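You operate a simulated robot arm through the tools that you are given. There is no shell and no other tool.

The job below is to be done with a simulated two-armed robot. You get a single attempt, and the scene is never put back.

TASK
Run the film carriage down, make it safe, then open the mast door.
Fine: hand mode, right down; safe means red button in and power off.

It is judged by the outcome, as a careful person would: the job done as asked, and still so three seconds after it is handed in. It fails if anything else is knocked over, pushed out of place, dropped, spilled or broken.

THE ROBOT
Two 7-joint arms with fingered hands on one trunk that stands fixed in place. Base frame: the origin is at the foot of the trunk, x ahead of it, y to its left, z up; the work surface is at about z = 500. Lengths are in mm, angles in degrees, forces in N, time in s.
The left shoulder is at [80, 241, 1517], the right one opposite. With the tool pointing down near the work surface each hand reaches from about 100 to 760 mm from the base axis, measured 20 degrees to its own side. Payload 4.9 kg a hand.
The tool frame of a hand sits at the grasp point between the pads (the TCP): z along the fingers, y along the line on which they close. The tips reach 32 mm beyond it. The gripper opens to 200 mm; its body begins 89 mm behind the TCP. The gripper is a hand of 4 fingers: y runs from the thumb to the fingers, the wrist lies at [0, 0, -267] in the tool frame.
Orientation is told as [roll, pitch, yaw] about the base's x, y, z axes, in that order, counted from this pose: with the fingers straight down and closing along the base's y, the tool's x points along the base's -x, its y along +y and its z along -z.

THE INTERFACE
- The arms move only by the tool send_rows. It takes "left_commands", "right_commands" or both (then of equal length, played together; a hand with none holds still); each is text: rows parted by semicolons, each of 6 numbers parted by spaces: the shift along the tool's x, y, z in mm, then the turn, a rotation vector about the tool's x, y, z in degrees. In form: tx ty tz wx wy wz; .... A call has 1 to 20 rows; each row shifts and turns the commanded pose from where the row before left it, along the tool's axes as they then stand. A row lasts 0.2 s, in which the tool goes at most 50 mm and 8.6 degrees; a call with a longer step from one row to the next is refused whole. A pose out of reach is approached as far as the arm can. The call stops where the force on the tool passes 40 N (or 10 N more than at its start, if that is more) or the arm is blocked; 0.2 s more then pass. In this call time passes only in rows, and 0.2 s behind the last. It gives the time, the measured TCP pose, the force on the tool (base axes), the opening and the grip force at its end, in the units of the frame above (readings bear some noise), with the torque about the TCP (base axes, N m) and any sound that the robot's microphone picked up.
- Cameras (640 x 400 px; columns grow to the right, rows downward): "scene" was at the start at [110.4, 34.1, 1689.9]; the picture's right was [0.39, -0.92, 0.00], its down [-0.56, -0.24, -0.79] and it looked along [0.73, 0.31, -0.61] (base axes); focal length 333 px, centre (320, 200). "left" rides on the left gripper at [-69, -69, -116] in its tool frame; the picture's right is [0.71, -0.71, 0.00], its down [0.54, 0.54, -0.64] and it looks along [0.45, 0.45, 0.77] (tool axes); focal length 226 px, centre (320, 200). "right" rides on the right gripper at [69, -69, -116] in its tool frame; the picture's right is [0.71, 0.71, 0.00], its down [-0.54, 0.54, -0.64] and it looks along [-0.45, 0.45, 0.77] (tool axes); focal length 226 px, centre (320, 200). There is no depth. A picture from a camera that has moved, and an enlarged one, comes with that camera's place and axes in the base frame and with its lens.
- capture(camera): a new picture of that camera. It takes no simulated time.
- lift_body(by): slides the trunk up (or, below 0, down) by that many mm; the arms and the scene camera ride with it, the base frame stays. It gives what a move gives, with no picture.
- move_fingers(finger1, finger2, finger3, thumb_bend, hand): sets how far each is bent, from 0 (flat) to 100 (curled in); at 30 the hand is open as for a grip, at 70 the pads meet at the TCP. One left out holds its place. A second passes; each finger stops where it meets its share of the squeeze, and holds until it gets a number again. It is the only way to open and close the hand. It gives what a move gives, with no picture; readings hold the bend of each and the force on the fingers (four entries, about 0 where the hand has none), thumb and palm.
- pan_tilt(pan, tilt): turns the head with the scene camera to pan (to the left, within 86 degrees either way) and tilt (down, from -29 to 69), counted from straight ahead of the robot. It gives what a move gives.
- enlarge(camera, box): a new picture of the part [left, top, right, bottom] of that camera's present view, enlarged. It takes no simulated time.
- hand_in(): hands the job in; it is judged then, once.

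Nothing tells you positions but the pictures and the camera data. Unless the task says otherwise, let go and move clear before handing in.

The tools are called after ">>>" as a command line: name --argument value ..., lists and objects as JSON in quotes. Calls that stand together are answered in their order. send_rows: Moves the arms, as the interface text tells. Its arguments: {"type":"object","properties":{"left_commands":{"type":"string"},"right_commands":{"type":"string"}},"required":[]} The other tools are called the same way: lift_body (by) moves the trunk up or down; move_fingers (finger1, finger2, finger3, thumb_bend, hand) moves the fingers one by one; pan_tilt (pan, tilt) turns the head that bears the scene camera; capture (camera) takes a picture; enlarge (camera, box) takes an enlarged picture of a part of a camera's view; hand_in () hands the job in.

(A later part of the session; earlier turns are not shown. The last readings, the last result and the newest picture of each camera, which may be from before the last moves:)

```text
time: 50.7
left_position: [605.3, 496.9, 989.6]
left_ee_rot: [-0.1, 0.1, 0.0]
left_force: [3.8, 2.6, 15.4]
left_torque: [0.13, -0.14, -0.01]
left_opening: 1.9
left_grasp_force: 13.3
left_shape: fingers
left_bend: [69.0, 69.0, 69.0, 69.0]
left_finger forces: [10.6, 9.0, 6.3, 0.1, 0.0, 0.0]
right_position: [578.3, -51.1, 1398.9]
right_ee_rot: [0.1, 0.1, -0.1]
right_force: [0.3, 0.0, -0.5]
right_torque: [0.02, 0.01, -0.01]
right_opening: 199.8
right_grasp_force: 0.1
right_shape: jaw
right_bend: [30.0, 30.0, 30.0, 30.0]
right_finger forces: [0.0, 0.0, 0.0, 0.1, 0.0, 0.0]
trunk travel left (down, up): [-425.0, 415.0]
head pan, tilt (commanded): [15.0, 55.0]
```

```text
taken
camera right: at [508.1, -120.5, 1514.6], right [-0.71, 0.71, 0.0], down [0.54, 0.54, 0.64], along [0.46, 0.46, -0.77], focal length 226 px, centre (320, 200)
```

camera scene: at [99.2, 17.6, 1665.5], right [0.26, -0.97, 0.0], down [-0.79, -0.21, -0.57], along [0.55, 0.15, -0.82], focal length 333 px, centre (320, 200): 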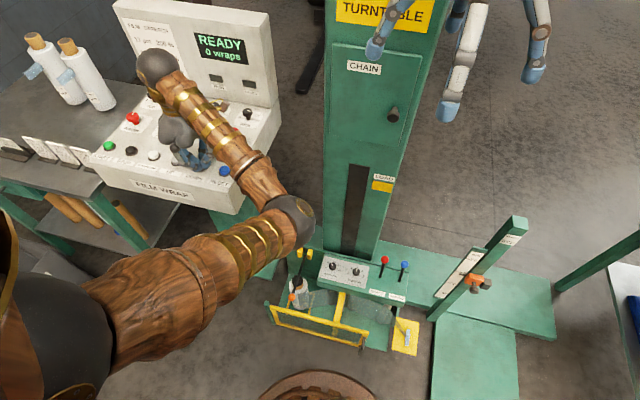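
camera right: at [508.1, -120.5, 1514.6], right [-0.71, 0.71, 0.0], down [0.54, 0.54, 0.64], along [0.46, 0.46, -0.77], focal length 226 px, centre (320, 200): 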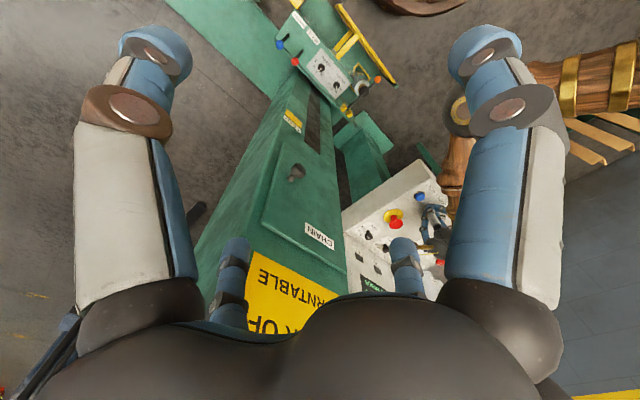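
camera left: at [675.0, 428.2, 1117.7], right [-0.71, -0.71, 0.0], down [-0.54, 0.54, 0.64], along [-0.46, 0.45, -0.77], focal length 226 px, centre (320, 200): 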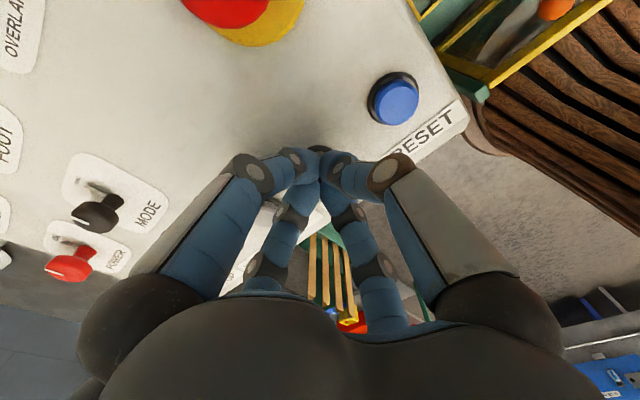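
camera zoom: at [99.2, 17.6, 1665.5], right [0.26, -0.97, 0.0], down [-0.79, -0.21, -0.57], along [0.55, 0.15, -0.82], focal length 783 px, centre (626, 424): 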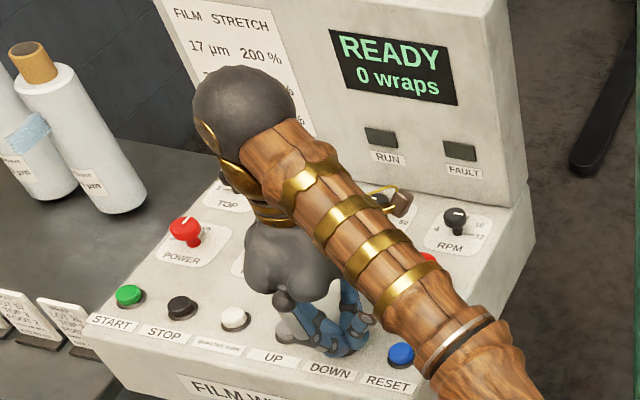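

The carriage has stopped at the foot of the mast with DOWN still held, so it's right down. I'll let DOWN go, lift, and move over the red emergency stop.

>>> send_rows --left_commands "0 0 -15 0 0 0; 0 0 -30 0 0 0; 0 0 -35 0 0 0; 0 0 -30 0 0 0; -36.3 -17.7 0 0 0 0; -36.3 -17.7 0 0 0 0; -36.3 -17.7 0 0 0 0"

>>> capture --camera "left"

>>> pan_tilt --pan 30 --tilt 42

>>> capture --camera "scene"

```text
time: 52.3
left_position: [715.1, 445.5, 1100.7]
left_ee_rot: [0.0, -0.1, 0.1]
left_force: [-0.1, -0.6, -1.0]
left_torque: [0.01, 0.02, -0.01]
left_opening: 2.0
left_grasp_force: 0.0
left_shape: fingers
left_bend: [69.0, 69.0, 69.0, 69.0]
left_finger forces: [0.0, 0.0, 0.0, 0.0, 0.0, 0.0]
right_position: [578.8, -51.0, 1397.3]
right_ee_rot: [0.0, 0.1, 0.1]
right_force: [-0.1, 0.9, 0.4]
right_torque: [0.01, 0.01, 0.02]
right_opening: 200.1
right_grasp_force: 0.0
right_shape: jaw
right_bend: [30.0, 30.0, 30.0, 30.0]
right_finger forces: [0.0, 0.0, 0.1, 0.1, 0.0, 0.0]
trunk travel left (down, up): [-425.0, 415.0]
head pan, tilt (commanded): [15.0, 55.0]
```

```text
taken
camera left: at [783.4, 375.9, 1216.4], right [-0.71, -0.71, 0.0], down [-0.54, 0.54, 0.64], along [-0.46, 0.45, -0.77], focal length 226 px, centre (320, 200)
```

left: 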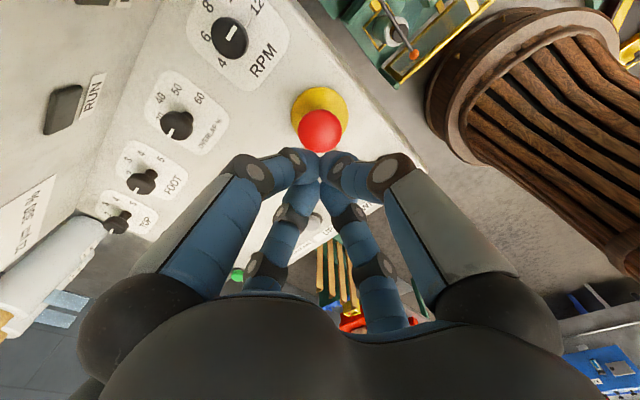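

```text
time: 53.0
left_position: [713.9, 444.7, 1100.9]
left_ee_rot: [0.0, -0.1, 0.0]
left_force: [-0.3, 0.4, 0.5]
left_torque: [0.03, 0.01, 0.02]
left_opening: 2.4
left_grasp_force: 0.1
left_shape: fingers
left_bend: [69.0, 69.0, 69.0, 69.0]
left_finger forces: [0.1, 0.1, 0.1, 0.0, 0.1, 0.0]
right_position: [578.4, -49.8, 1398.2]
right_ee_rot: [-0.1, 0.0, 0.0]
right_force: [-0.2, 0.3, -0.1]
right_torque: [-0.01, -0.01, -0.01]
right_opening: 199.8
right_grasp_force: 0.0
right_shape: jaw
right_bend: [30.0, 30.0, 30.0, 30.0]
right_finger forces: [0.1, 0.0, 0.1, 0.0, 0.1, 0.0]
trunk travel left (down, up): [-425.0, 415.0]
head pan, tilt (commanded): [30.0, 42.0]
```

```text
taken
camera scene: at [103.1, 41.7, 1683.1], right [0.5, -0.87, 0.0], down [-0.58, -0.33, -0.74], along [0.64, 0.37, -0.67], focal length 333 px, centre (320, 200)
```

scene: 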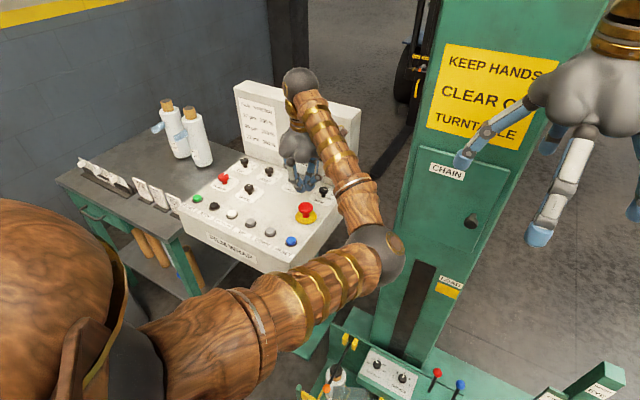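

The red button is right under the fist, around (716, 443). I'll lower towards it, then press in small steps until it latches.

>>> send_rows --left_commands "-1.3 -1.5 25 0 0 0; 0 0 25 0 0 0; 0 0 4 0 0 0; 0 0 4 0 0 0; 0 0 3 0 0 0; 0 0 3 0 0 0; 0 0 3 0 0 0"

>>> enlarge --camera "scene" --box '[180, 70, 380, 280]'

```text
time: 54.6
left_position: [715.0, 443.2, 1034.3]
left_ee_rot: [0.0, 0.1, 0.0]
left_force: [1.2, 0.1, 2.8]
left_torque: [0.0, -0.07, 0.01]
left_opening: 2.1
left_grasp_force: 0.0
left_shape: fingers
left_bend: [69.0, 69.0, 69.0, 69.0]
left_finger forces: [0.0, 0.1, 0.0, 0.0, 0.1, 0.0]
right_position: [577.7, -49.5, 1398.4]
right_ee_rot: [0.0, 0.0, 0.0]
right_force: [0.5, 0.1, -0.1]
right_torque: [0.02, -0.01, 0.02]
right_opening: 199.9
right_grasp_force: 0.0
right_shape: jaw
right_bend: [30.0, 30.0, 30.0, 30.0]
right_finger forces: [0.0, 0.0, 0.1, 0.1, 0.0, 0.0]
trunk travel left (down, up): [-425.0, 415.0]
head pan, tilt (commanded): [30.0, 42.0]
```

```text
1.90 times, centred on (280, 175) of scene
camera zoom: at [102.6, 41.5, 1683.3], right [0.5, -0.87, 0.0], down [-0.58, -0.33, -0.74], along [0.64, 0.37, -0.67], focal length 634 px, centre (396, 248)
```

zoom: 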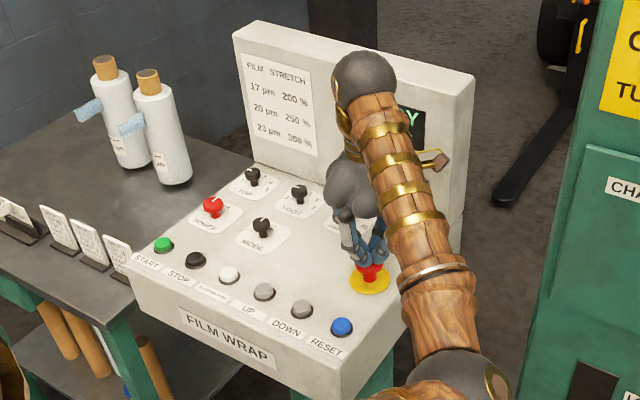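

The fingertips just touch the red button at 3 N. I'll push it in steadily.

>>> send_rows --left_commands "0 0 3 0 0 0; 0 0 3 0 0 0; 0 0 3 0 0 0; 0 0 3 0 0 0"

>>> enlarge --camera "scene" --box '[180, 70, 380, 280]'

```text
time: 55.6
left_position: [715.6, 441.6, 1024.4]
left_ee_rot: [0.2, -0.4, 0.1]
left_force: [1.4, 3.4, 22.0]
left_torque: [0.21, -0.06, 0.01]
left_opening: 1.6
left_grasp_force: 16.5
left_shape: fingers
left_bend: [69.0, 69.0, 69.0, 69.0]
left_finger forces: [12.2, 11.2, 10.5, 0.1, 0.0, 0.1]
right_position: [575.3, -51.6, 1400.3]
right_ee_rot: [0.0, -0.1, 0.0]
right_force: [-0.3, -0.2, -0.9]
right_torque: [-0.01, -0.04, 0.0]
right_opening: 199.9
right_grasp_force: 0.0
right_shape: jaw
right_bend: [30.0, 30.0, 30.0, 30.0]
right_finger forces: [0.0, 0.0, 0.0, 0.1, 0.0, 0.1]
trunk travel left (down, up): [-425.0, 415.0]
head pan, tilt (commanded): [30.0, 42.0]
```

```text
1.90 times, centred on (280, 175) of scene
camera zoom: at [100.4, 40.6, 1683.8], right [0.5, -0.87, 0.0], down [-0.58, -0.33, -0.74], along [0.64, 0.37, -0.67], focal length 634 px, centre (396, 248)
```

zoom: 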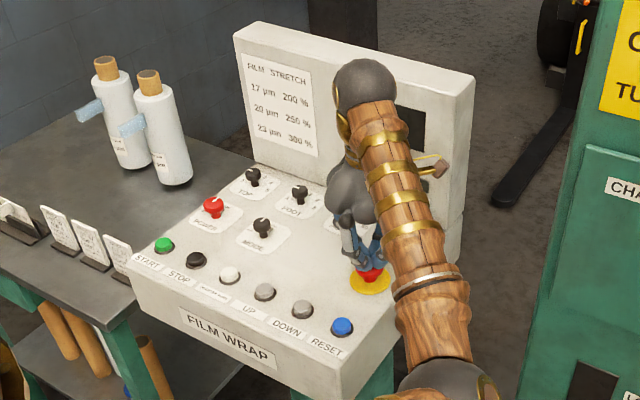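

The display text visible past the arm has changed, which suggests the stop has tripped. I'll push slightly further to make sure it latches.

>>> send_rows --left_commands "0 0 2 0 0 0; 0 0 2 0 0 0"

>>> send_rows --left_commands "0 0 -10 0 0 0; 0 0 -30 0 0 0; 0 0 -40 0 0 0; 0 0 -30 0 0 0; 30 30 0 0 0 0; 30 30 0 0 0 0"

>>> enlarge --camera "scene" --box '[180, 70, 380, 280]'

>>> capture --camera "left"

```text
time: 56.2
left_position: [715.3, 443.2, 1023.5]
left_ee_rot: [0.4, -0.5, 0.2]
left_force: [-4.0, 1.5, 27.7]
left_torque: [0.07, 0.27, -0.04]
left_opening: 0.9
left_grasp_force: 20.9
left_shape: fingers
left_bend: [69.0, 69.0, 69.0, 69.0]
left_finger forces: [10.8, 12.5, 18.4, 0.0, 0.0, 0.0]
right_position: [575.3, -52.1, 1399.8]
right_ee_rot: [0.1, -0.1, 0.0]
right_force: [-1.0, 0.0, 0.2]
right_torque: [0.01, -0.01, -0.02]
right_opening: 199.9
right_grasp_force: 0.1
right_shape: jaw
right_bend: [30.0, 30.0, 30.0, 30.0]
right_finger forces: [0.1, 0.0, 0.1, 0.0, 0.0, 0.1]
trunk travel left (down, up): [-425.0, 415.0]
head pan, tilt (commanded): [30.0, 42.0]
stopped in row 2 (left hand): the force on the tool passed its limit at 42 N (the readings are from after the stop); the commanded pose is now the measured one
```

```text
time: 57.6
left_position: [656.6, 503.6, 1130.6]
left_ee_rot: [0.1, -0.4, -0.1]
left_force: [-1.1, 0.8, 0.4]
left_torque: [-0.02, -0.01, 0.02]
left_opening: 2.1
left_grasp_force: 0.0
left_shape: fingers
left_bend: [69.0, 69.0, 69.0, 69.0]
left_finger forces: [0.0, 0.1, 0.0, 0.0, 0.0, 0.0]
right_position: [577.8, -48.8, 1398.7]
right_ee_rot: [-0.1, 0.1, 0.0]
right_force: [-0.9, 0.5, 0.1]
right_torque: [0.0, -0.01, -0.03]
right_opening: 199.8
right_grasp_force: 0.0
right_shape: jaw
right_bend: [30.0, 30.0, 30.0, 30.0]
right_finger forces: [0.1, 0.1, 0.0, 0.1, 0.0, 0.0]
trunk travel left (down, up): [-425.0, 415.0]
head pan, tilt (commanded): [30.0, 42.0]
```

```text
1.90 times, centred on (280, 175) of scene
camera zoom: at [101.9, 43.4, 1683.2], right [0.5, -0.87, 0.0], down [-0.58, -0.34, -0.74], along [0.64, 0.37, -0.67], focal length 634 px, centre (396, 248)
```

zoom: 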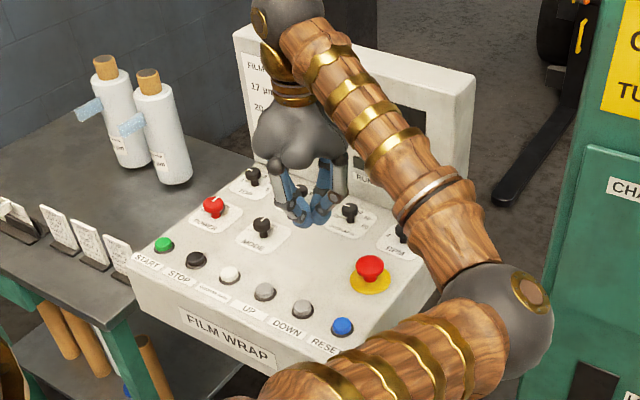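

```text
taken
camera left: at [724.4, 434.4, 1246.3], right [-0.71, -0.71, 0.0], down [-0.54, 0.54, 0.64], along [-0.45, 0.46, -0.77], focal length 226 px, centre (320, 200)
```

left: 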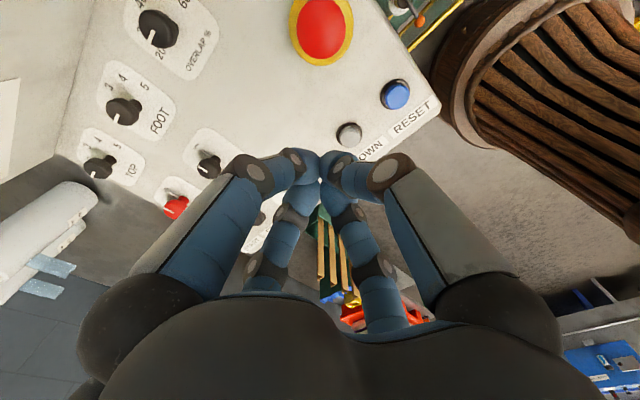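

The red button has stayed down and the display area has changed. Next I'll go back to POWER, open the fingers, and pre-turn the wrist +45° so I can twist counter-clockwise to OFF.

>>> send_rows --left_commands "-8.36 38.8 0 0 0 0; -8.36 38.8 0 0 0 0; -8.36 38.8 0 0 0 0; -8.36 38.8 0 0 0 0; -8.36 38.8 0 0 0 0; -8.36 38.8 0 0 0 0; -8.36 38.8 0 0 0 0; 0 0 0 0 0 7.5; 0 0 0 0 0 7.5; 0 0 0 0 0 7.5; 0 0 0 0 0 7.5; 0 0 0 0 0 7.5; 0 0 0 0 0 7.5; 0 0 30 0 0 0; 0 0 30 0 0 0"

>>> move_fingers --hand "left" --finger1 54 --finger2 54 --finger3 54 --thumb_bend 54

>>> capture --camera "left"

>>> capture --camera "scene"

>>> enlarge --camera "scene" --box '[180, 70, 380, 280]'

```text
time: 60.8
left_position: [715.3, 775.2, 1069.5]
left_ee_rot: [0.2, 0.1, -44.9]
left_force: [-0.6, -0.2, -0.4]
left_torque: [0.01, 0.02, -0.01]
left_opening: 2.0
left_grasp_force: 0.1
left_shape: fingers
left_bend: [69.0, 69.0, 69.0, 69.0]
left_finger forces: [0.0, 0.1, 0.1, 0.0, 0.0, 0.1]
right_position: [579.4, -50.0, 1399.3]
right_ee_rot: [0.0, 0.0, 0.1]
right_force: [0.7, -0.4, -0.1]
right_torque: [0.0, -0.01, 0.0]
right_opening: 199.9
right_grasp_force: 0.0
right_shape: jaw
right_bend: [30.0, 30.0, 30.0, 30.0]
right_finger forces: [0.1, 0.0, 0.1, 0.1, 0.1, 0.0]
trunk travel left (down, up): [-425.0, 415.0]
head pan, tilt (commanded): [30.0, 42.0]
```

```text
time: 61.8
left_position: [715.3, 774.5, 1071.3]
left_ee_rot: [0.2, 0.1, -44.8]
left_force: [0.6, -0.5, -0.8]
left_torque: [0.01, -0.01, 0.02]
left_opening: 54.3
left_grasp_force: 0.0
left_shape: fingers
left_bend: [54.0, 54.0, 54.0, 54.0]
left_finger forces: [0.1, 0.0, 0.0, 0.1, 0.1, 0.1]
right_position: [576.9, -49.8, 1398.1]
right_ee_rot: [0.0, 0.0, 0.1]
right_force: [-0.2, -0.4, 0.1]
right_torque: [-0.02, 0.01, 0.02]
right_opening: 199.8
right_grasp_force: 0.0
right_shape: jaw
right_bend: [30.0, 30.0, 30.0, 30.0]
right_finger forces: [0.1, 0.0, 0.1, 0.1, 0.1, 0.0]
trunk travel left (down, up): [-425.0, 415.0]
head pan, tilt (commanded): [30.0, 42.0]
```

```text
taken
camera left: at [714.9, 676.7, 1186.6], right [-1.0, 0.0, 0.0], down [0.0, 0.76, 0.64], along [0.0, 0.64, -0.76], focal length 226 px, centre (320, 200)
```

left: 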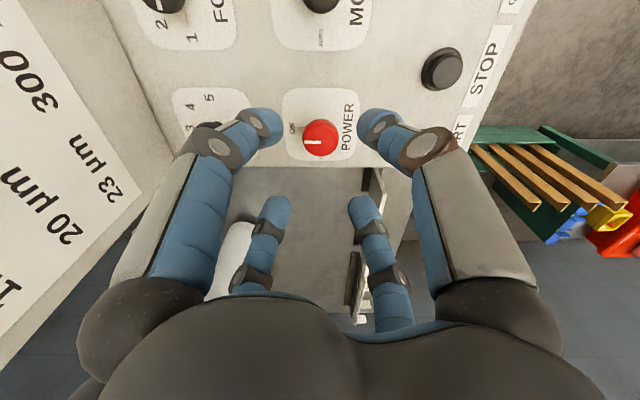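

```text
taken
camera scene: at [103.2, 41.8, 1683.1], right [0.5, -0.87, 0.0], down [-0.58, -0.33, -0.74], along [0.64, 0.37, -0.67], focal length 333 px, centre (320, 200)
```

scene: 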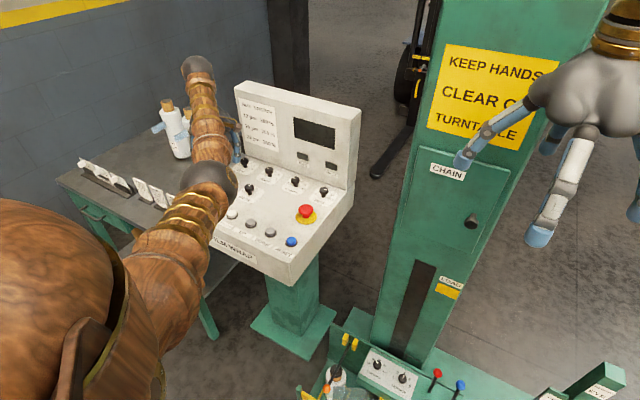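

```text
1.90 times, centred on (280, 175) of scene
camera zoom: at [103.2, 41.8, 1683.1], right [0.5, -0.87, 0.0], down [-0.58, -0.33, -0.74], along [0.64, 0.37, -0.67], focal length 634 px, centre (396, 248)
```

zoom: 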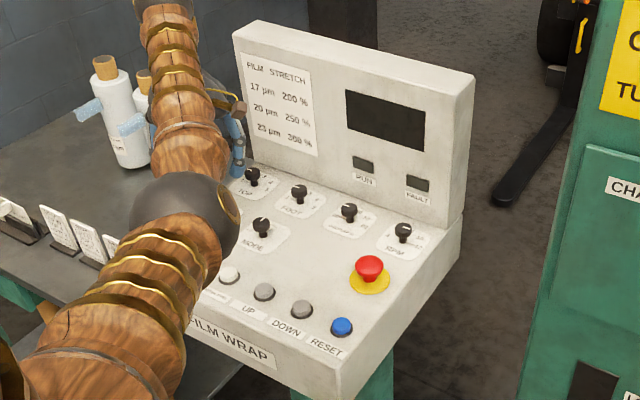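

The display has gone dark and the red button sits low on its collar, so the stop is in. POWER is centred, so I'll lower, grip and turn it back to OFF.

>>> send_rows --left_commands "-0.5 -0.5 25 0 0 0; 0 0 20 0 0 0; 0 0 10 0 0 0; 0 0 9 0 0 0"

>>> capture --camera "left"

>>> enlarge --camera "scene" --box '[270, 170, 350, 260]'

```text
time: 62.8
left_position: [715.3, 775.1, 1006.6]
left_ee_rot: [0.4, 0.0, -44.9]
left_force: [-0.5, 0.2, 0.1]
left_torque: [-0.02, -0.01, -0.03]
left_opening: 54.4
left_grasp_force: 0.1
left_shape: fingers
left_bend: [54.0, 54.0, 54.0, 54.0]
left_finger forces: [0.0, 0.0, 0.0, 0.0, 0.0, 0.1]
right_position: [578.1, -49.4, 1398.7]
right_ee_rot: [0.0, 0.0, 0.0]
right_force: [0.6, -0.1, 0.1]
right_torque: [0.03, -0.01, -0.01]
right_opening: 199.9
right_grasp_force: 0.0
right_shape: jaw
right_bend: [30.0, 30.0, 30.0, 30.0]
right_finger forces: [0.0, 0.0, 0.0, 0.1, 0.0, 0.0]
trunk travel left (down, up): [-425.0, 415.0]
head pan, tilt (commanded): [30.0, 42.0]
```

```text
taken
camera left: at [715.0, 676.5, 1122.0], right [-1.0, 0.0, 0.0], down [0.0, 0.76, 0.64], along [0.0, 0.64, -0.76], focal length 226 px, centre (320, 200)
```

left: 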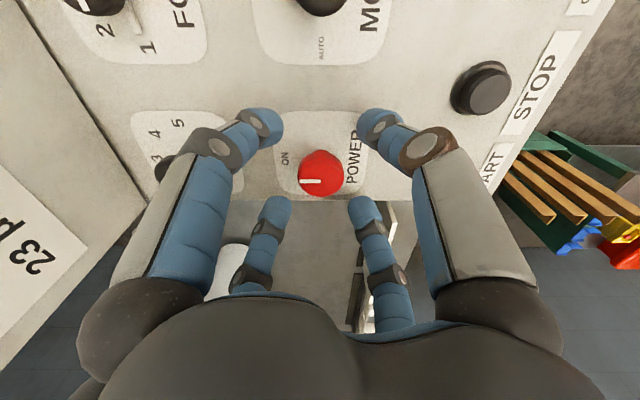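

```text
4.44 times, centred on (310, 215) of scene
camera zoom: at [103.3, 42.1, 1683.1], right [0.5, -0.87, 0.0], down [-0.58, -0.33, -0.74], along [0.64, 0.37, -0.67], focal length 1480 px, centre (364, 133)
```

zoom: 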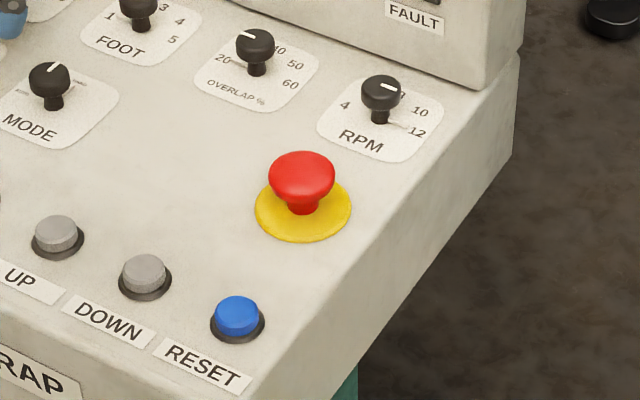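

The red button now stands about 29 mm above its collar instead of about 44 mm, so it has latched in. I'll grip POWER and turn it counter-clockwise to OFF.

>>> move_fingers --hand "left" --finger1 70 --finger2 70 --finger3 70 --thumb_bend 70

>>> send_rows --left_commands "0 0 0 0 0 -7.5; 0 0 0 0 0 -7.5; 0 0 0 0 0 -7.5; 0 0 0 0 0 -7.5; 0 0 0 0 0 -7.5; 0 0 0 0 0 -7.5; 0 0 0 0 0 -7.5; 0 0 0 0 0 -7.5; 0 0 0 0 0 -7.5; 0 0 0 0 0 -7.5; 0 0 0 0 0 -7.5; 0 0 0 0 0 -7.5"

>>> capture --camera "left"

```text
time: 63.8
left_position: [714.1, 774.4, 1006.7]
left_ee_rot: [0.1, 0.0, -44.9]
left_force: [-2.7, -2.5, -1.5]
left_torque: [-0.06, 0.04, -0.03]
left_opening: 19.0
left_grasp_force: 15.6
left_shape: fingers
left_bend: [65.0, 65.0, 65.0, 66.0]
left_finger forces: [6.4, 7.0, 6.6, 0.0, 11.1, 0.1]
right_position: [578.3, -49.9, 1399.0]
right_ee_rot: [0.0, 0.0, -0.1]
right_force: [0.1, -0.7, -0.7]
right_torque: [0.02, 0.02, 0.02]
right_opening: 199.9
right_grasp_force: 0.2
right_shape: jaw
right_bend: [30.0, 30.0, 30.0, 30.0]
right_finger forces: [0.0, 0.0, 0.0, 0.0, 0.0, 0.0]
trunk travel left (down, up): [-425.0, 415.0]
head pan, tilt (commanded): [30.0, 42.0]
```

```text
time: 66.4
left_position: [714.9, 774.4, 1007.3]
left_ee_rot: [0.0, -0.3, 45.2]
left_force: [3.2, 2.8, 3.4]
left_torque: [0.09, -0.02, -0.04]
left_opening: 19.1
left_grasp_force: 16.9
left_shape: fingers
left_bend: [65.0, 65.0, 65.0, 66.0]
left_finger forces: [8.4, 9.1, 6.4, 0.1, 10.4, 0.0]
right_position: [577.8, -50.0, 1398.2]
right_ee_rot: [0.1, 0.1, 0.0]
right_force: [-0.2, 0.3, -0.3]
right_torque: [0.03, 0.02, -0.02]
right_opening: 199.9
right_grasp_force: 0.0
right_shape: jaw
right_bend: [30.0, 30.0, 30.0, 30.0]
right_finger forces: [0.1, 0.0, 0.0, 0.1, 0.0, 0.0]
trunk travel left (down, up): [-425.0, 415.0]
head pan, tilt (commanded): [30.0, 42.0]
```

```text
taken
camera left: at [812.1, 773.7, 1122.9], right [0.0, -1.0, 0.0], down [-0.77, 0.0, 0.64], along [-0.64, 0.0, -0.77], focal length 226 px, centre (320, 200)
```

left: 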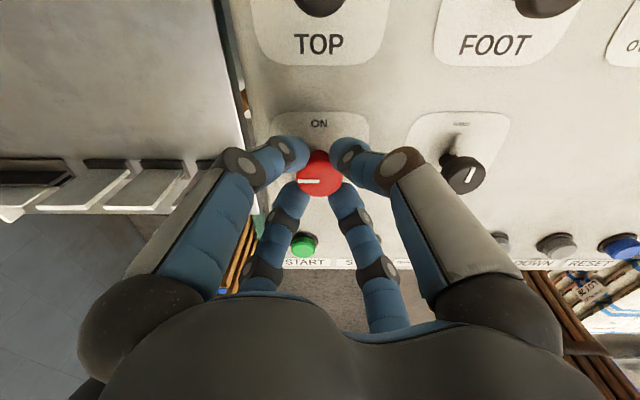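

POWER is back at OFF. I'll release, lift, and park the left hand out of the way on the left.

>>> move_fingers --hand "left" --finger1 54 --finger2 54 --finger3 54 --thumb_bend 54

>>> send_rows --left_commands "0 0 -20 0 0 0; 0 0 -40 0 0 0; 0 0 -45 0 0 0; 0 0 -45 0 0 0; 0 0 0 0 0 7.5; 0 0 0 0 0 7.5; 0 0 0 0 0 7.5; 0 0 0 0 0 7.5; 0 0 0 0 0 7.5; 0 0 0 0 0 7.5; 30 -15 -25 0 0 0; 30 -15 -25 0 0 0; 30 -15 -25 0 0 0; 30 -15 -25 0 0 0; 30 -15 -25 0 0 0; 30 -15 -25 0 0 0; 30 -15 -25 0 0 0"

>>> pan_tilt --pan 20 --tilt 40

>>> capture --camera "scene"

>>> enlarge --camera "scene" --box '[120, 100, 320, 300]'

>>> enlarge --camera "scene" --box '[340, 60, 540, 300]'

```text
time: 67.4
left_position: [715.2, 774.9, 1005.5]
left_ee_rot: [0.1, -0.3, 45.1]
left_force: [0.6, 0.0, -0.3]
left_torque: [-0.01, -0.01, 0.0]
left_opening: 54.0
left_grasp_force: 0.0
left_shape: fingers
left_bend: [54.0, 54.0, 54.0, 54.0]
left_finger forces: [0.0, 0.1, 0.0, 0.1, 0.0, 0.1]
right_position: [578.8, -49.2, 1397.4]
right_ee_rot: [0.0, 0.0, 0.0]
right_force: [-0.1, 0.2, -0.7]
right_torque: [0.01, 0.03, 0.0]
right_opening: 199.8
right_grasp_force: 0.1
right_shape: jaw
right_bend: [30.0, 30.0, 30.0, 30.0]
right_finger forces: [0.0, 0.0, 0.1, 0.0, 0.1, 0.0]
trunk travel left (down, up): [-425.0, 415.0]
head pan, tilt (commanded): [30.0, 42.0]
```

```text
time: 71.0
left_position: [502.5, 666.6, 1333.1]
left_ee_rot: [0.2, -0.2, 0.0]
left_force: [-0.4, -0.4, -0.1]
left_torque: [0.03, -0.02, -0.04]
left_opening: 54.6
left_grasp_force: 0.0
left_shape: fingers
left_bend: [54.0, 54.0, 54.0, 54.0]
left_finger forces: [0.0, 0.1, 0.1, 0.1, 0.0, 0.1]
right_position: [578.3, -52.2, 1398.4]
right_ee_rot: [0.1, 0.0, -0.1]
right_force: [0.5, -1.6, -0.8]
right_torque: [0.01, -0.03, 0.0]
right_opening: 199.8
right_grasp_force: 0.1
right_shape: jaw
right_bend: [30.0, 30.0, 30.0, 30.0]
right_finger forces: [0.0, 0.0, 0.0, 0.0, 0.0, 0.1]
trunk travel left (down, up): [-425.0, 415.0]
head pan, tilt (commanded): [30.0, 42.0]
```

```text
time: 71.8
left_position: [503.2, 666.8, 1332.5]
left_ee_rot: [0.2, -0.2, 0.1]
left_force: [-0.9, 0.3, 0.6]
left_torque: [0.02, 0.02, 0.0]
left_opening: 54.5
left_grasp_force: 0.1
left_shape: fingers
left_bend: [54.0, 54.0, 54.0, 54.0]
left_finger forces: [0.0, 0.0, 0.0, 0.0, 0.0, 0.0]
right_position: [578.1, -51.5, 1398.5]
right_ee_rot: [0.1, 0.0, 0.0]
right_force: [1.4, -0.5, 0.4]
right_torque: [-0.01, 0.0, 0.01]
right_opening: 199.8
right_grasp_force: 0.2
right_shape: jaw
right_bend: [30.0, 30.0, 30.0, 30.0]
right_finger forces: [0.0, 0.0, 0.0, 0.0, 0.0, 0.1]
trunk travel left (down, up): [-425.0, 415.0]
head pan, tilt (commanded): [20.0, 40.0]
```

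```text
taken
camera scene: at [110.4, 28.4, 1686.1], right [0.34, -0.94, 0.0], down [-0.6, -0.22, -0.77], along [0.72, 0.26, -0.64], focal length 333 px, centre (320, 200)
```

scene: 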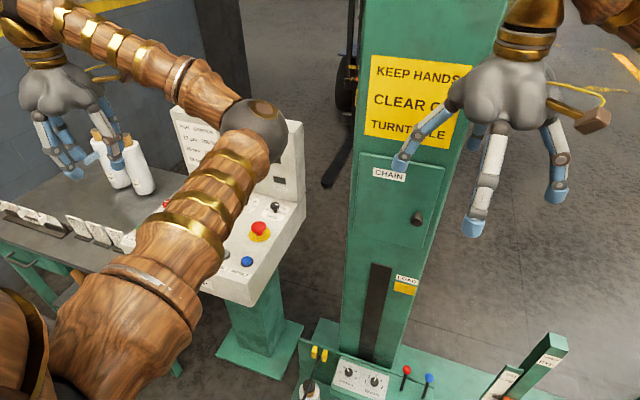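

```text
2.00 times, centred on (220, 200) of scene
camera zoom: at [110.4, 28.4, 1686.1], right [0.34, -0.94, 0.0], down [-0.6, -0.22, -0.77], along [0.72, 0.26, -0.64], focal length 666 px, centre (520, 200)
```

zoom: 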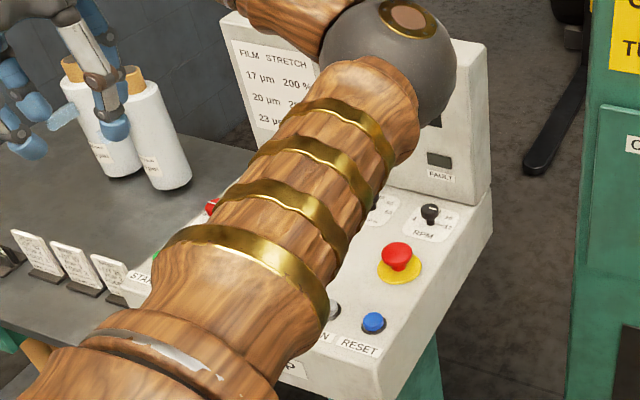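

```text
1.67 times, centred on (440, 180) of scene
camera zoom: at [110.4, 28.4, 1686.1], right [0.34, -0.94, 0.0], down [-0.6, -0.22, -0.77], along [0.72, 0.26, -0.64], focal length 555 px, centre (120, 233)
```

zoom: 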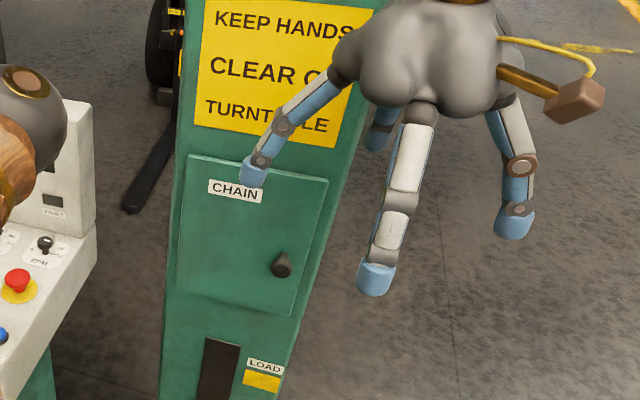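

POWER is OFF, the red button is in and the carriage is down. The door spans about y −21 to 151 and z 1057 to 1304 at x≈718, hinged on the left, with its knob near (700, 11, 1170). I'll bring the right hand in front of it and turn it to point forwards.

>>> move_fingers --hand "right" --finger1 54 --finger2 54 --finger3 54 --thumb_bend 54

>>> send_rows --right_commands "3 12 40 0 0 0; 3 12 40 0 0 0; 3 12 40 0 0 0; 3 12 40 0 0 0; 3 12 40 0 0 0; 0 0 0 0 -8.2 0; 0 0 0 0 -8.2 0; 0 0 0 0 -8.2 0; 0 0 0 0 -8.2 0; 0 0 0 0 -8.2 0; 0 0 0 0 -8.2 0; 0 0 0 0 -8.2 0; 0 0 0 0 -8.2 0; 0 0 0 0 -8.2 0; 0 0 0 0 -8.2 0; 0 0 0 0 -8 0"

>>> capture --camera "scene"

>>> capture --camera "right"

```text
time: 72.8
left_position: [503.3, 668.5, 1330.7]
left_ee_rot: [0.2, -0.2, 0.0]
left_force: [0.2, -0.2, 0.1]
left_torque: [0.03, 0.02, -0.02]
left_opening: 54.7
left_grasp_force: 0.0
left_shape: fingers
left_bend: [54.0, 54.0, 54.0, 54.0]
left_finger forces: [0.0, 0.1, 0.0, 0.0, 0.0, 0.0]
right_position: [579.0, -49.9, 1398.9]
right_ee_rot: [0.0, -0.1, -0.1]
right_force: [0.0, -0.1, -0.4]
right_torque: [0.02, -0.04, 0.01]
right_opening: 55.2
right_grasp_force: 0.0
right_shape: fingers
right_bend: [54.0, 54.0, 54.0, 54.0]
right_finger forces: [0.0, 0.1, 0.0, 0.1, 0.1, 0.0]
trunk travel left (down, up): [-425.0, 415.0]
head pan, tilt (commanded): [20.0, 40.0]
```

```text
time: 76.2
left_position: [501.9, 670.1, 1330.6]
left_ee_rot: [0.0, -0.4, 0.1]
left_force: [-0.5, 0.0, 0.1]
left_torque: [0.0, 0.0, 0.02]
left_opening: 54.6
left_grasp_force: 0.0
left_shape: fingers
left_bend: [54.0, 54.0, 54.0, 54.0]
left_finger forces: [0.0, 0.0, 0.0, 0.0, 0.0, 0.0]
right_position: [588.1, 26.0, 1222.6]
right_ee_rot: [-5.6, -89.1, 5.5]
right_force: [0.3, 1.1, 0.3]
right_torque: [0.03, -0.01, -0.05]
right_opening: 54.8
right_grasp_force: 0.0
right_shape: fingers
right_bend: [54.0, 54.0, 54.0, 54.0]
right_finger forces: [0.0, 0.1, 0.1, 0.1, 0.1, 0.0]
right hand out of reach, approached as far as the arm can: row 16
trunk travel left (down, up): [-425.0, 415.0]
head pan, tilt (commanded): [20.0, 40.0]
```

```text
taken
camera scene: at [108.8, 32.4, 1686.1], right [0.34, -0.94, 0.0], down [-0.6, -0.22, -0.77], along [0.72, 0.26, -0.64], focal length 333 px, centre (320, 200)
```

scene: 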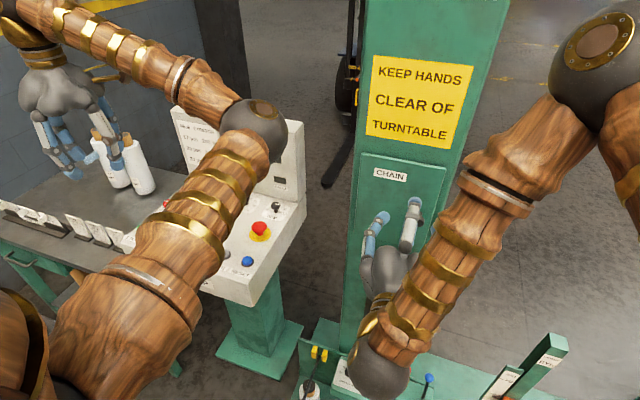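

```text
taken
camera right: at [471.6, -43.7, 1155.2], right [-0.01, 0.71, -0.71], down [-0.63, 0.54, 0.55], along [0.77, 0.46, 0.44], focal length 226 px, centre (320, 200)
```

right: 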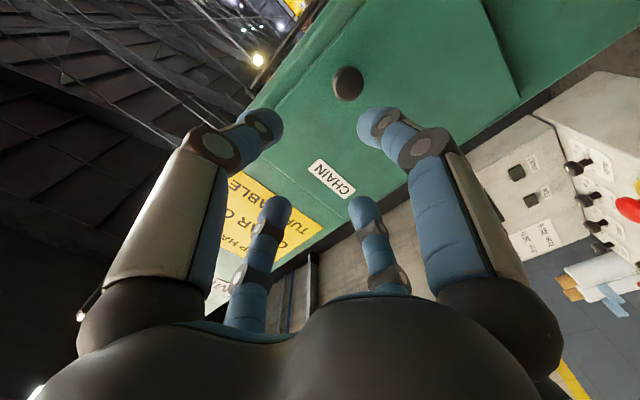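

The hand now points at the door, though the arm was a little cramped for the last bit. The knob fixes at about (703, 12, 1169) and is about 30 mm across. I'll move forward and down towards it and check the pose.

>>> send_rows --right_commands "10 0 15 0 0 0; 10 0 15 0 0 0; 10 0 15 0 0 0"

>>> capture --camera "right"

```text
time: 77.0
left_position: [504.5, 665.5, 1331.7]
left_ee_rot: [0.1, -0.1, 0.1]
left_force: [-0.2, -0.2, 0.0]
left_torque: [0.03, 0.06, 0.01]
left_opening: 54.5
left_grasp_force: 0.1
left_shape: fingers
left_bend: [54.0, 54.0, 54.0, 54.0]
left_finger forces: [0.0, 0.1, 0.0, 0.1, 0.1, 0.0]
right_position: [636.0, 22.6, 1191.6]
right_ee_rot: [70.6, -89.9, -70.6]
right_force: [1.1, -1.6, -0.2]
right_torque: [0.01, 0.0, 0.03]
right_opening: 54.9
right_grasp_force: 0.1
right_shape: fingers
right_bend: [54.0, 54.0, 54.0, 54.0]
right_finger forces: [0.1, 0.0, 0.0, 0.0, 0.0, 0.0]
trunk travel left (down, up): [-425.0, 415.0]
head pan, tilt (commanded): [20.0, 40.0]
```

```text
taken
camera right: at [519.8, -46.2, 1122.3], right [0.0, 0.71, -0.71], down [-0.64, 0.54, 0.54], along [0.77, 0.45, 0.46], focal length 226 px, centre (320, 200)
```

right: 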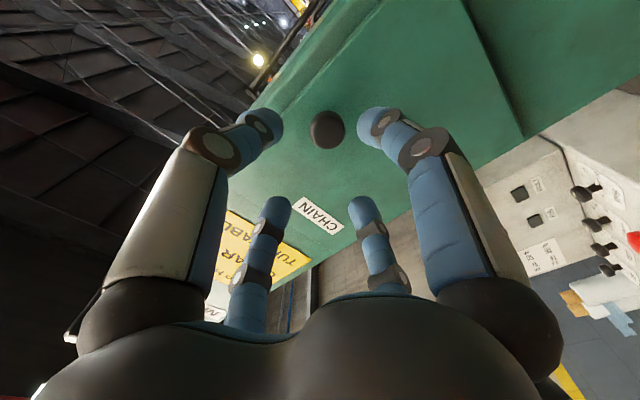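

The orientation is now clean. I need about 10 mm right and 20 mm down, then I'll check alignment before moving forward onto the knob.

>>> send_rows --right_commands "10 -5 0 0 0 0; 10.5 -5 0 0 0 0; 0 0 8 0 0 0"

>>> capture --camera "right"

>>> enlarge --camera "scene" --box '[340, 130, 500, 290]'

```text
time: 77.8
left_position: [505.3, 665.7, 1332.4]
left_ee_rot: [0.1, -0.1, 0.1]
left_force: [0.1, -0.5, -0.3]
left_torque: [0.04, 0.06, 0.03]
left_opening: 54.4
left_grasp_force: 0.1
left_shape: fingers
left_bend: [54.0, 54.0, 54.0, 54.0]
left_finger forces: [0.0, 0.0, 0.0, 0.0, 0.0, 0.0]
right_position: [643.6, 12.0, 1170.5]
right_ee_rot: [52.3, -90.0, -52.2]
right_force: [0.2, 0.5, 1.0]
right_torque: [0.0, 0.03, 0.02]
right_opening: 54.9
right_grasp_force: 0.0
right_shape: fingers
right_bend: [54.0, 54.0, 54.0, 54.0]
right_finger forces: [0.0, 0.1, 0.1, 0.0, 0.1, 0.0]
trunk travel left (down, up): [-425.0, 415.0]
head pan, tilt (commanded): [20.0, 40.0]
```

```text
taken
camera right: at [527.1, -56.8, 1101.4], right [0.0, 0.71, -0.71], down [-0.64, 0.54, 0.54], along [0.77, 0.45, 0.45], focal length 226 px, centre (320, 200)
```

right: 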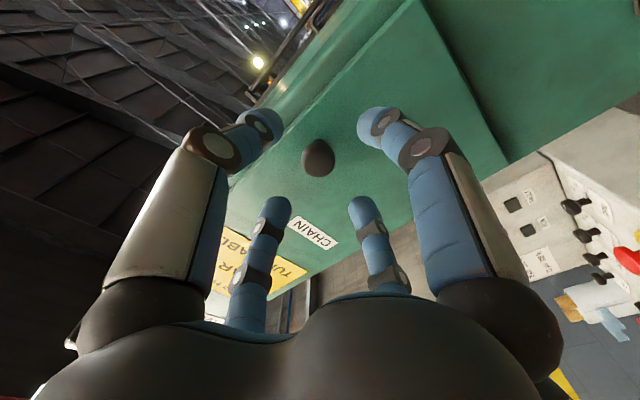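

```text
2.50 times, centred on (420, 210) of scene
camera zoom: at [111.0, 27.9, 1686.1], right [0.34, -0.94, 0.0], down [-0.6, -0.22, -0.77], along [0.72, 0.26, -0.64], focal length 832 px, centre (70, 175)
```

zoom: 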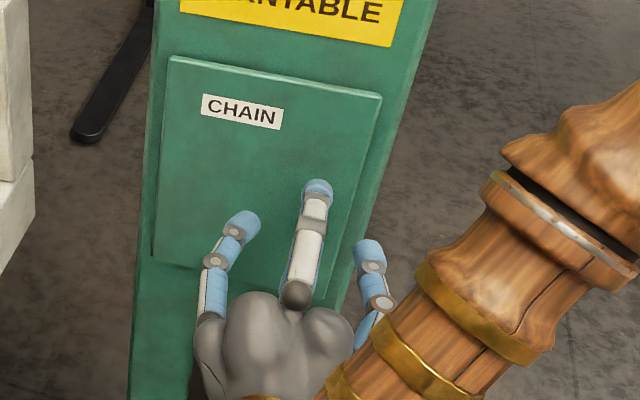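

The knob is on the hand's axis, about 58 mm ahead of the grasp point. I'll move forward about 21 mm, slowly, so the fingertips surround it without touching the door.

>>> send_rows --right_commands "-1 -0.5 7 0 0 0; 0 0 7 0 0 0; 0 0 6 0 0 0"

>>> capture --camera "right"

>>> enlarge --camera "scene" --box '[340, 130, 500, 290]'

```text
time: 78.6
left_position: [502.8, 667.0, 1330.0]
left_ee_rot: [0.1, -0.2, 0.2]
left_force: [-0.8, 0.4, -0.2]
left_torque: [0.0, 0.0, 0.01]
left_opening: 54.7
left_grasp_force: 0.0
left_shape: fingers
left_bend: [54.0, 54.0, 54.0, 54.0]
left_finger forces: [0.0, 0.1, 0.0, 0.0, 0.1, 0.0]
right_position: [662.6, 13.4, 1171.3]
right_ee_rot: [117.6, -90.0, -117.5]
right_force: [-0.7, -0.3, 0.6]
right_torque: [-0.02, 0.01, 0.01]
right_opening: 54.6
right_grasp_force: 0.0
right_shape: fingers
right_bend: [54.0, 54.0, 54.0, 54.0]
right_finger forces: [0.0, 0.0, 0.0, 0.0, 0.0, 0.0]
trunk travel left (down, up): [-425.0, 415.0]
head pan, tilt (commanded): [20.0, 40.0]
```

```text
taken
camera right: at [546.8, -56.5, 1102.6], right [0.0, 0.71, -0.71], down [-0.64, 0.54, 0.54], along [0.77, 0.45, 0.46], focal length 226 px, centre (320, 200)
```

right: 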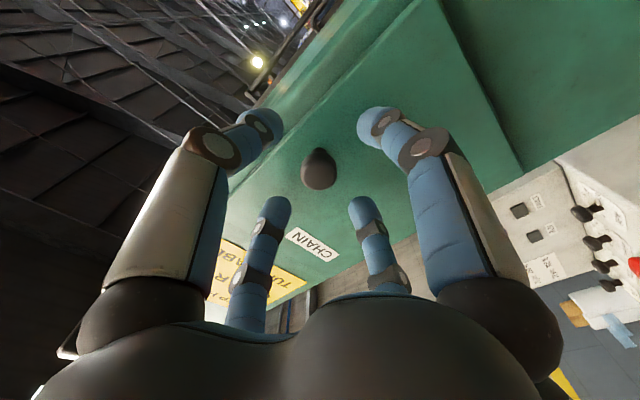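

```text
2.50 times, centred on (420, 210) of scene
camera zoom: at [110.7, 28.9, 1686.1], right [0.34, -0.94, 0.0], down [-0.6, -0.22, -0.77], along [0.72, 0.26, -0.64], focal length 832 px, centre (70, 175)
```

zoom: 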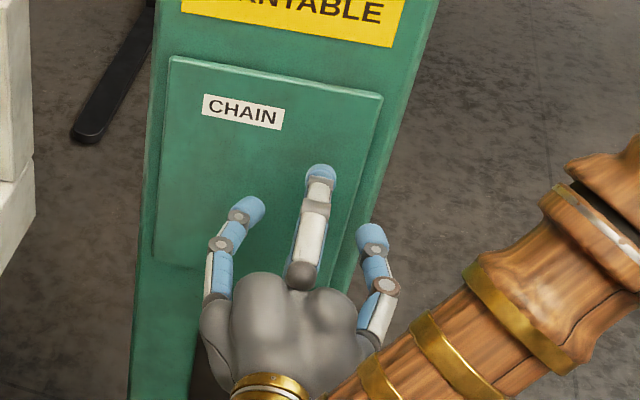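

The fingers surround the knob. I'll edge 3 mm closer and close on it.

>>> send_rows --right_commands "0 0 3 0 0 0"

>>> move_fingers --hand "right" --finger1 70 --finger2 70 --finger3 70 --thumb_bend 70

>>> capture --camera "right"

```text
time: 79.0
left_position: [504.0, 666.1, 1331.8]
left_ee_rot: [0.2, -0.2, 0.1]
left_force: [0.2, -0.7, 0.1]
left_torque: [-0.02, 0.01, 0.0]
left_opening: 54.6
left_grasp_force: 0.1
left_shape: fingers
left_bend: [54.0, 54.0, 54.0, 54.0]
left_finger forces: [0.0, 0.0, 0.0, 0.1, 0.0, 0.0]
right_position: [666.5, 12.8, 1170.1]
right_ee_rot: [50.9, -90.0, -50.9]
right_force: [0.0, 0.4, -0.1]
right_torque: [0.03, 0.01, -0.02]
right_opening: 54.8
right_grasp_force: 0.0
right_shape: fingers
right_bend: [54.0, 54.0, 54.0, 54.0]
right_finger forces: [0.1, 0.0, 0.0, 0.0, 0.0, 0.0]
trunk travel left (down, up): [-425.0, 415.0]
head pan, tilt (commanded): [20.0, 40.0]
```

```text
time: 80.0
left_position: [504.7, 666.5, 1331.6]
left_ee_rot: [0.2, -0.1, 0.1]
left_force: [-0.1, 0.6, 1.3]
left_torque: [-0.01, -0.01, 0.0]
left_opening: 54.6
left_grasp_force: 0.0
left_shape: fingers
left_bend: [54.0, 54.0, 54.0, 54.0]
left_finger forces: [0.1, 0.1, 0.1, 0.0, 0.0, 0.0]
right_position: [665.7, 11.6, 1171.1]
right_ee_rot: [71.0, -89.9, -71.0]
right_force: [-1.1, -5.5, -0.5]
right_torque: [-0.02, 0.01, -0.21]
right_opening: 16.9
right_grasp_force: 14.1
right_shape: fingers
right_bend: [66.0, 67.0, 66.0, 66.0]
right_finger forces: [6.6, 4.9, 5.0, 0.0, 11.2, 0.0]
trunk travel left (down, up): [-425.0, 415.0]
head pan, tilt (commanded): [20.0, 40.0]
```

```text
taken
camera right: at [549.6, -57.6, 1102.2], right [0.0, 0.71, -0.71], down [-0.64, 0.54, 0.54], along [0.77, 0.45, 0.45], focal length 226 px, centre (320, 200)
```

right: 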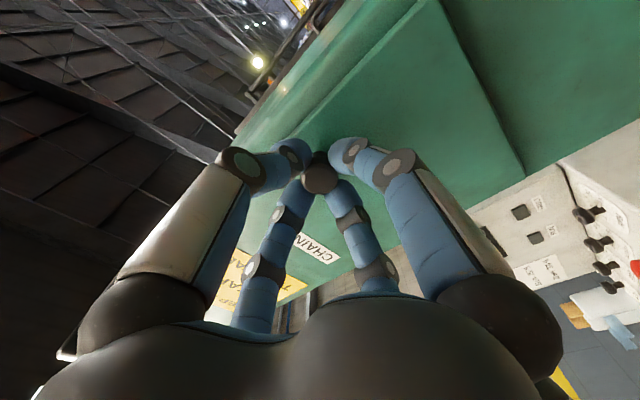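

The knob is held by all four fingers. I'll pull gently to see whether the door comes.

>>> send_rows --right_commands "0 0 -3 0 0 0; 0 0.5 -3 1 0 0; 0 1 -3 1.2 0 0"

>>> enlarge --camera "scene" --box '[340, 130, 500, 290]'

```text
time: 80.8
left_position: [503.1, 671.1, 1330.8]
left_ee_rot: [0.0, -0.3, 0.0]
left_force: [-0.7, 0.4, -0.4]
left_torque: [-0.08, -0.05, 0.0]
left_opening: 54.6
left_grasp_force: 0.1
left_shape: fingers
left_bend: [54.0, 54.0, 54.0, 54.0]
left_finger forces: [0.0, 0.1, 0.0, 0.0, 0.0, 0.0]
right_position: [654.7, 16.7, 1171.1]
right_ee_rot: [-84.2, -89.8, 81.9]
right_force: [-1.8, -9.2, -2.1]
right_torque: [0.03, 0.08, -0.42]
right_opening: 16.7
right_grasp_force: 14.7
right_shape: fingers
right_bend: [66.0, 67.0, 67.0, 66.0]
right_finger forces: [6.7, 3.7, 5.0, 0.1, 13.6, 0.0]
trunk travel left (down, up): [-425.0, 415.0]
head pan, tilt (commanded): [20.0, 40.0]
```

```text
2.50 times, centred on (420, 210) of scene
camera zoom: at [108.6, 32.6, 1685.9], right [0.34, -0.94, 0.0], down [-0.6, -0.22, -0.77], along [0.72, 0.26, -0.64], focal length 832 px, centre (70, 175)
```

zoom: 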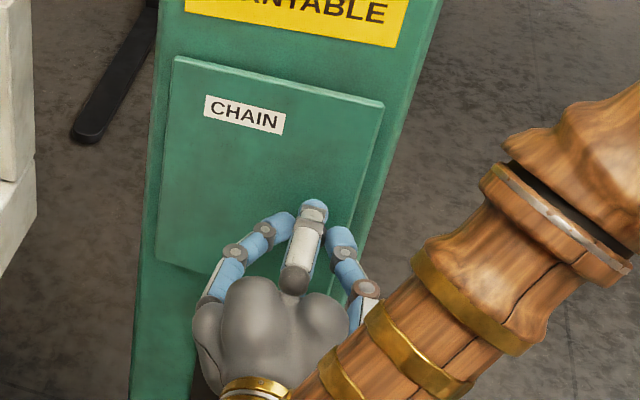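

I'm not sure whether the door moved or the fingers slid on the knob, so I'll look through the hand camera.

>>> capture --camera "right"

>>> enlarge --camera "right" --box '[220, 90, 420, 215]'

>>> enlarge --camera "scene" --box '[340, 140, 460, 230]'

```text
taken
camera right: at [536.0, -49.2, 1102.5], right [0.03, 0.7, -0.71], down [-0.62, 0.57, 0.54], along [0.78, 0.42, 0.45], focal length 226 px, centre (320, 200)
```

right: 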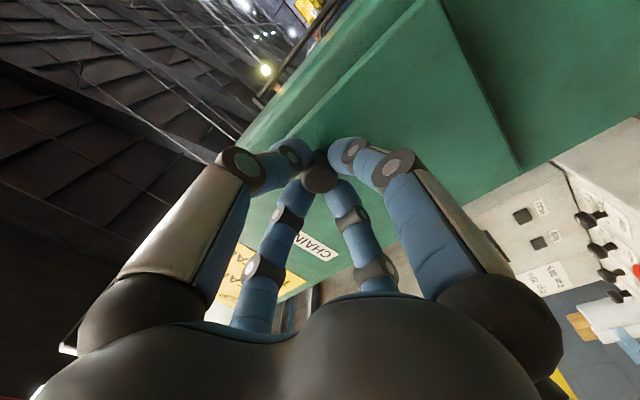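

```text
3.20 times, centred on (320, 152) of right
camera zoom: at [536.0, -49.2, 1102.5], right [0.03, 0.7, -0.71], down [-0.62, 0.57, 0.54], along [0.78, 0.42, 0.45], focal length 723 px, centre (320, 352)
```

zoom: 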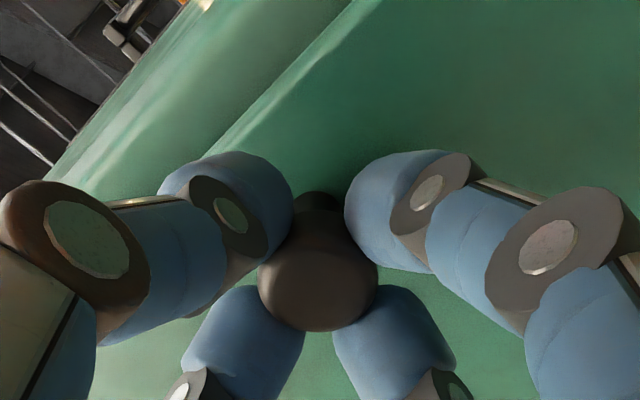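

```text
4.44 times, centred on (400, 185) of scene
camera zoom: at [108.6, 32.6, 1685.9], right [0.34, -0.94, 0.0], down [-0.6, -0.22, -0.77], along [0.72, 0.26, -0.64], focal length 1480 px, centre (-36, 267)
```

zoom: 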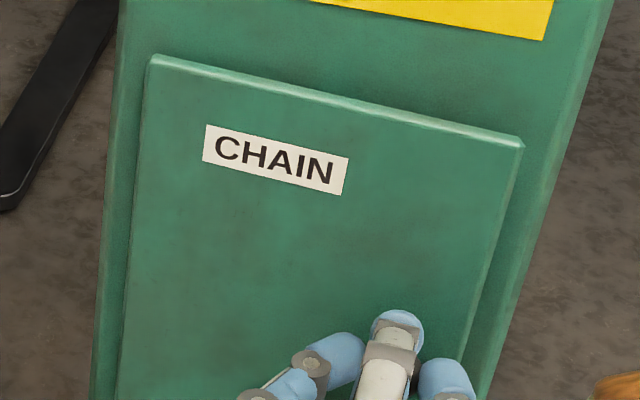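

The knob is still in the same place in the fingers, so the door is opening, with only about 2 N of pull. I'll follow the hinge arc, turning the hand as the door swings.

>>> send_rows --right_commands "0 1.5 -6 3 0 0; 0 1.8 -6 2.5 0 0; 0 2 -6 2 0 0; 0 2 -6 2 0 0"

>>> enlarge --camera "scene" --box '[340, 130, 500, 290]'

```text
time: 81.8
left_position: [503.0, 669.1, 1330.9]
left_ee_rot: [0.1, -0.2, 0.0]
left_force: [-0.2, -0.3, -0.6]
left_torque: [-0.06, -0.04, -0.03]
left_opening: 54.3
left_grasp_force: 0.1
left_shape: fingers
left_bend: [54.0, 54.0, 54.0, 54.0]
left_finger forces: [0.0, 0.0, 0.1, 0.0, 0.1, 0.0]
right_position: [635.6, 26.0, 1171.2]
right_ee_rot: [-7.2, -89.5, -4.5]
right_force: [-1.2, -1.1, -3.6]
right_torque: [0.01, 0.1, -0.02]
right_opening: 16.8
right_grasp_force: 13.6
right_shape: fingers
right_bend: [66.0, 66.0, 67.0, 67.0]
right_finger forces: [7.6, 6.2, 4.7, 0.1, 8.8, 0.0]
trunk travel left (down, up): [-425.0, 415.0]
head pan, tilt (commanded): [20.0, 40.0]
```

```text
2.50 times, centred on (420, 210) of scene
camera zoom: at [110.4, 30.5, 1686.0], right [0.34, -0.94, 0.0], down [-0.6, -0.22, -0.77], along [0.72, 0.26, -0.64], focal length 832 px, centre (70, 175)
```

zoom: 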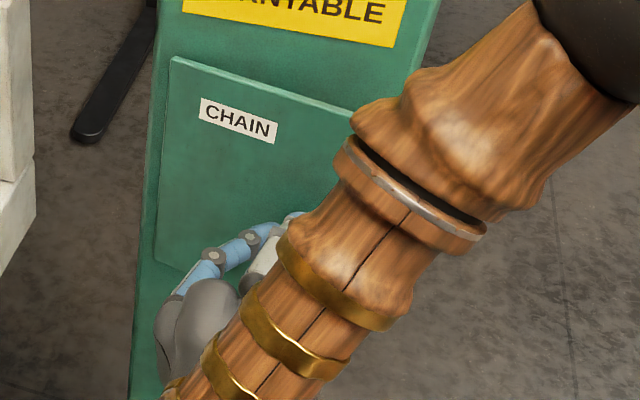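

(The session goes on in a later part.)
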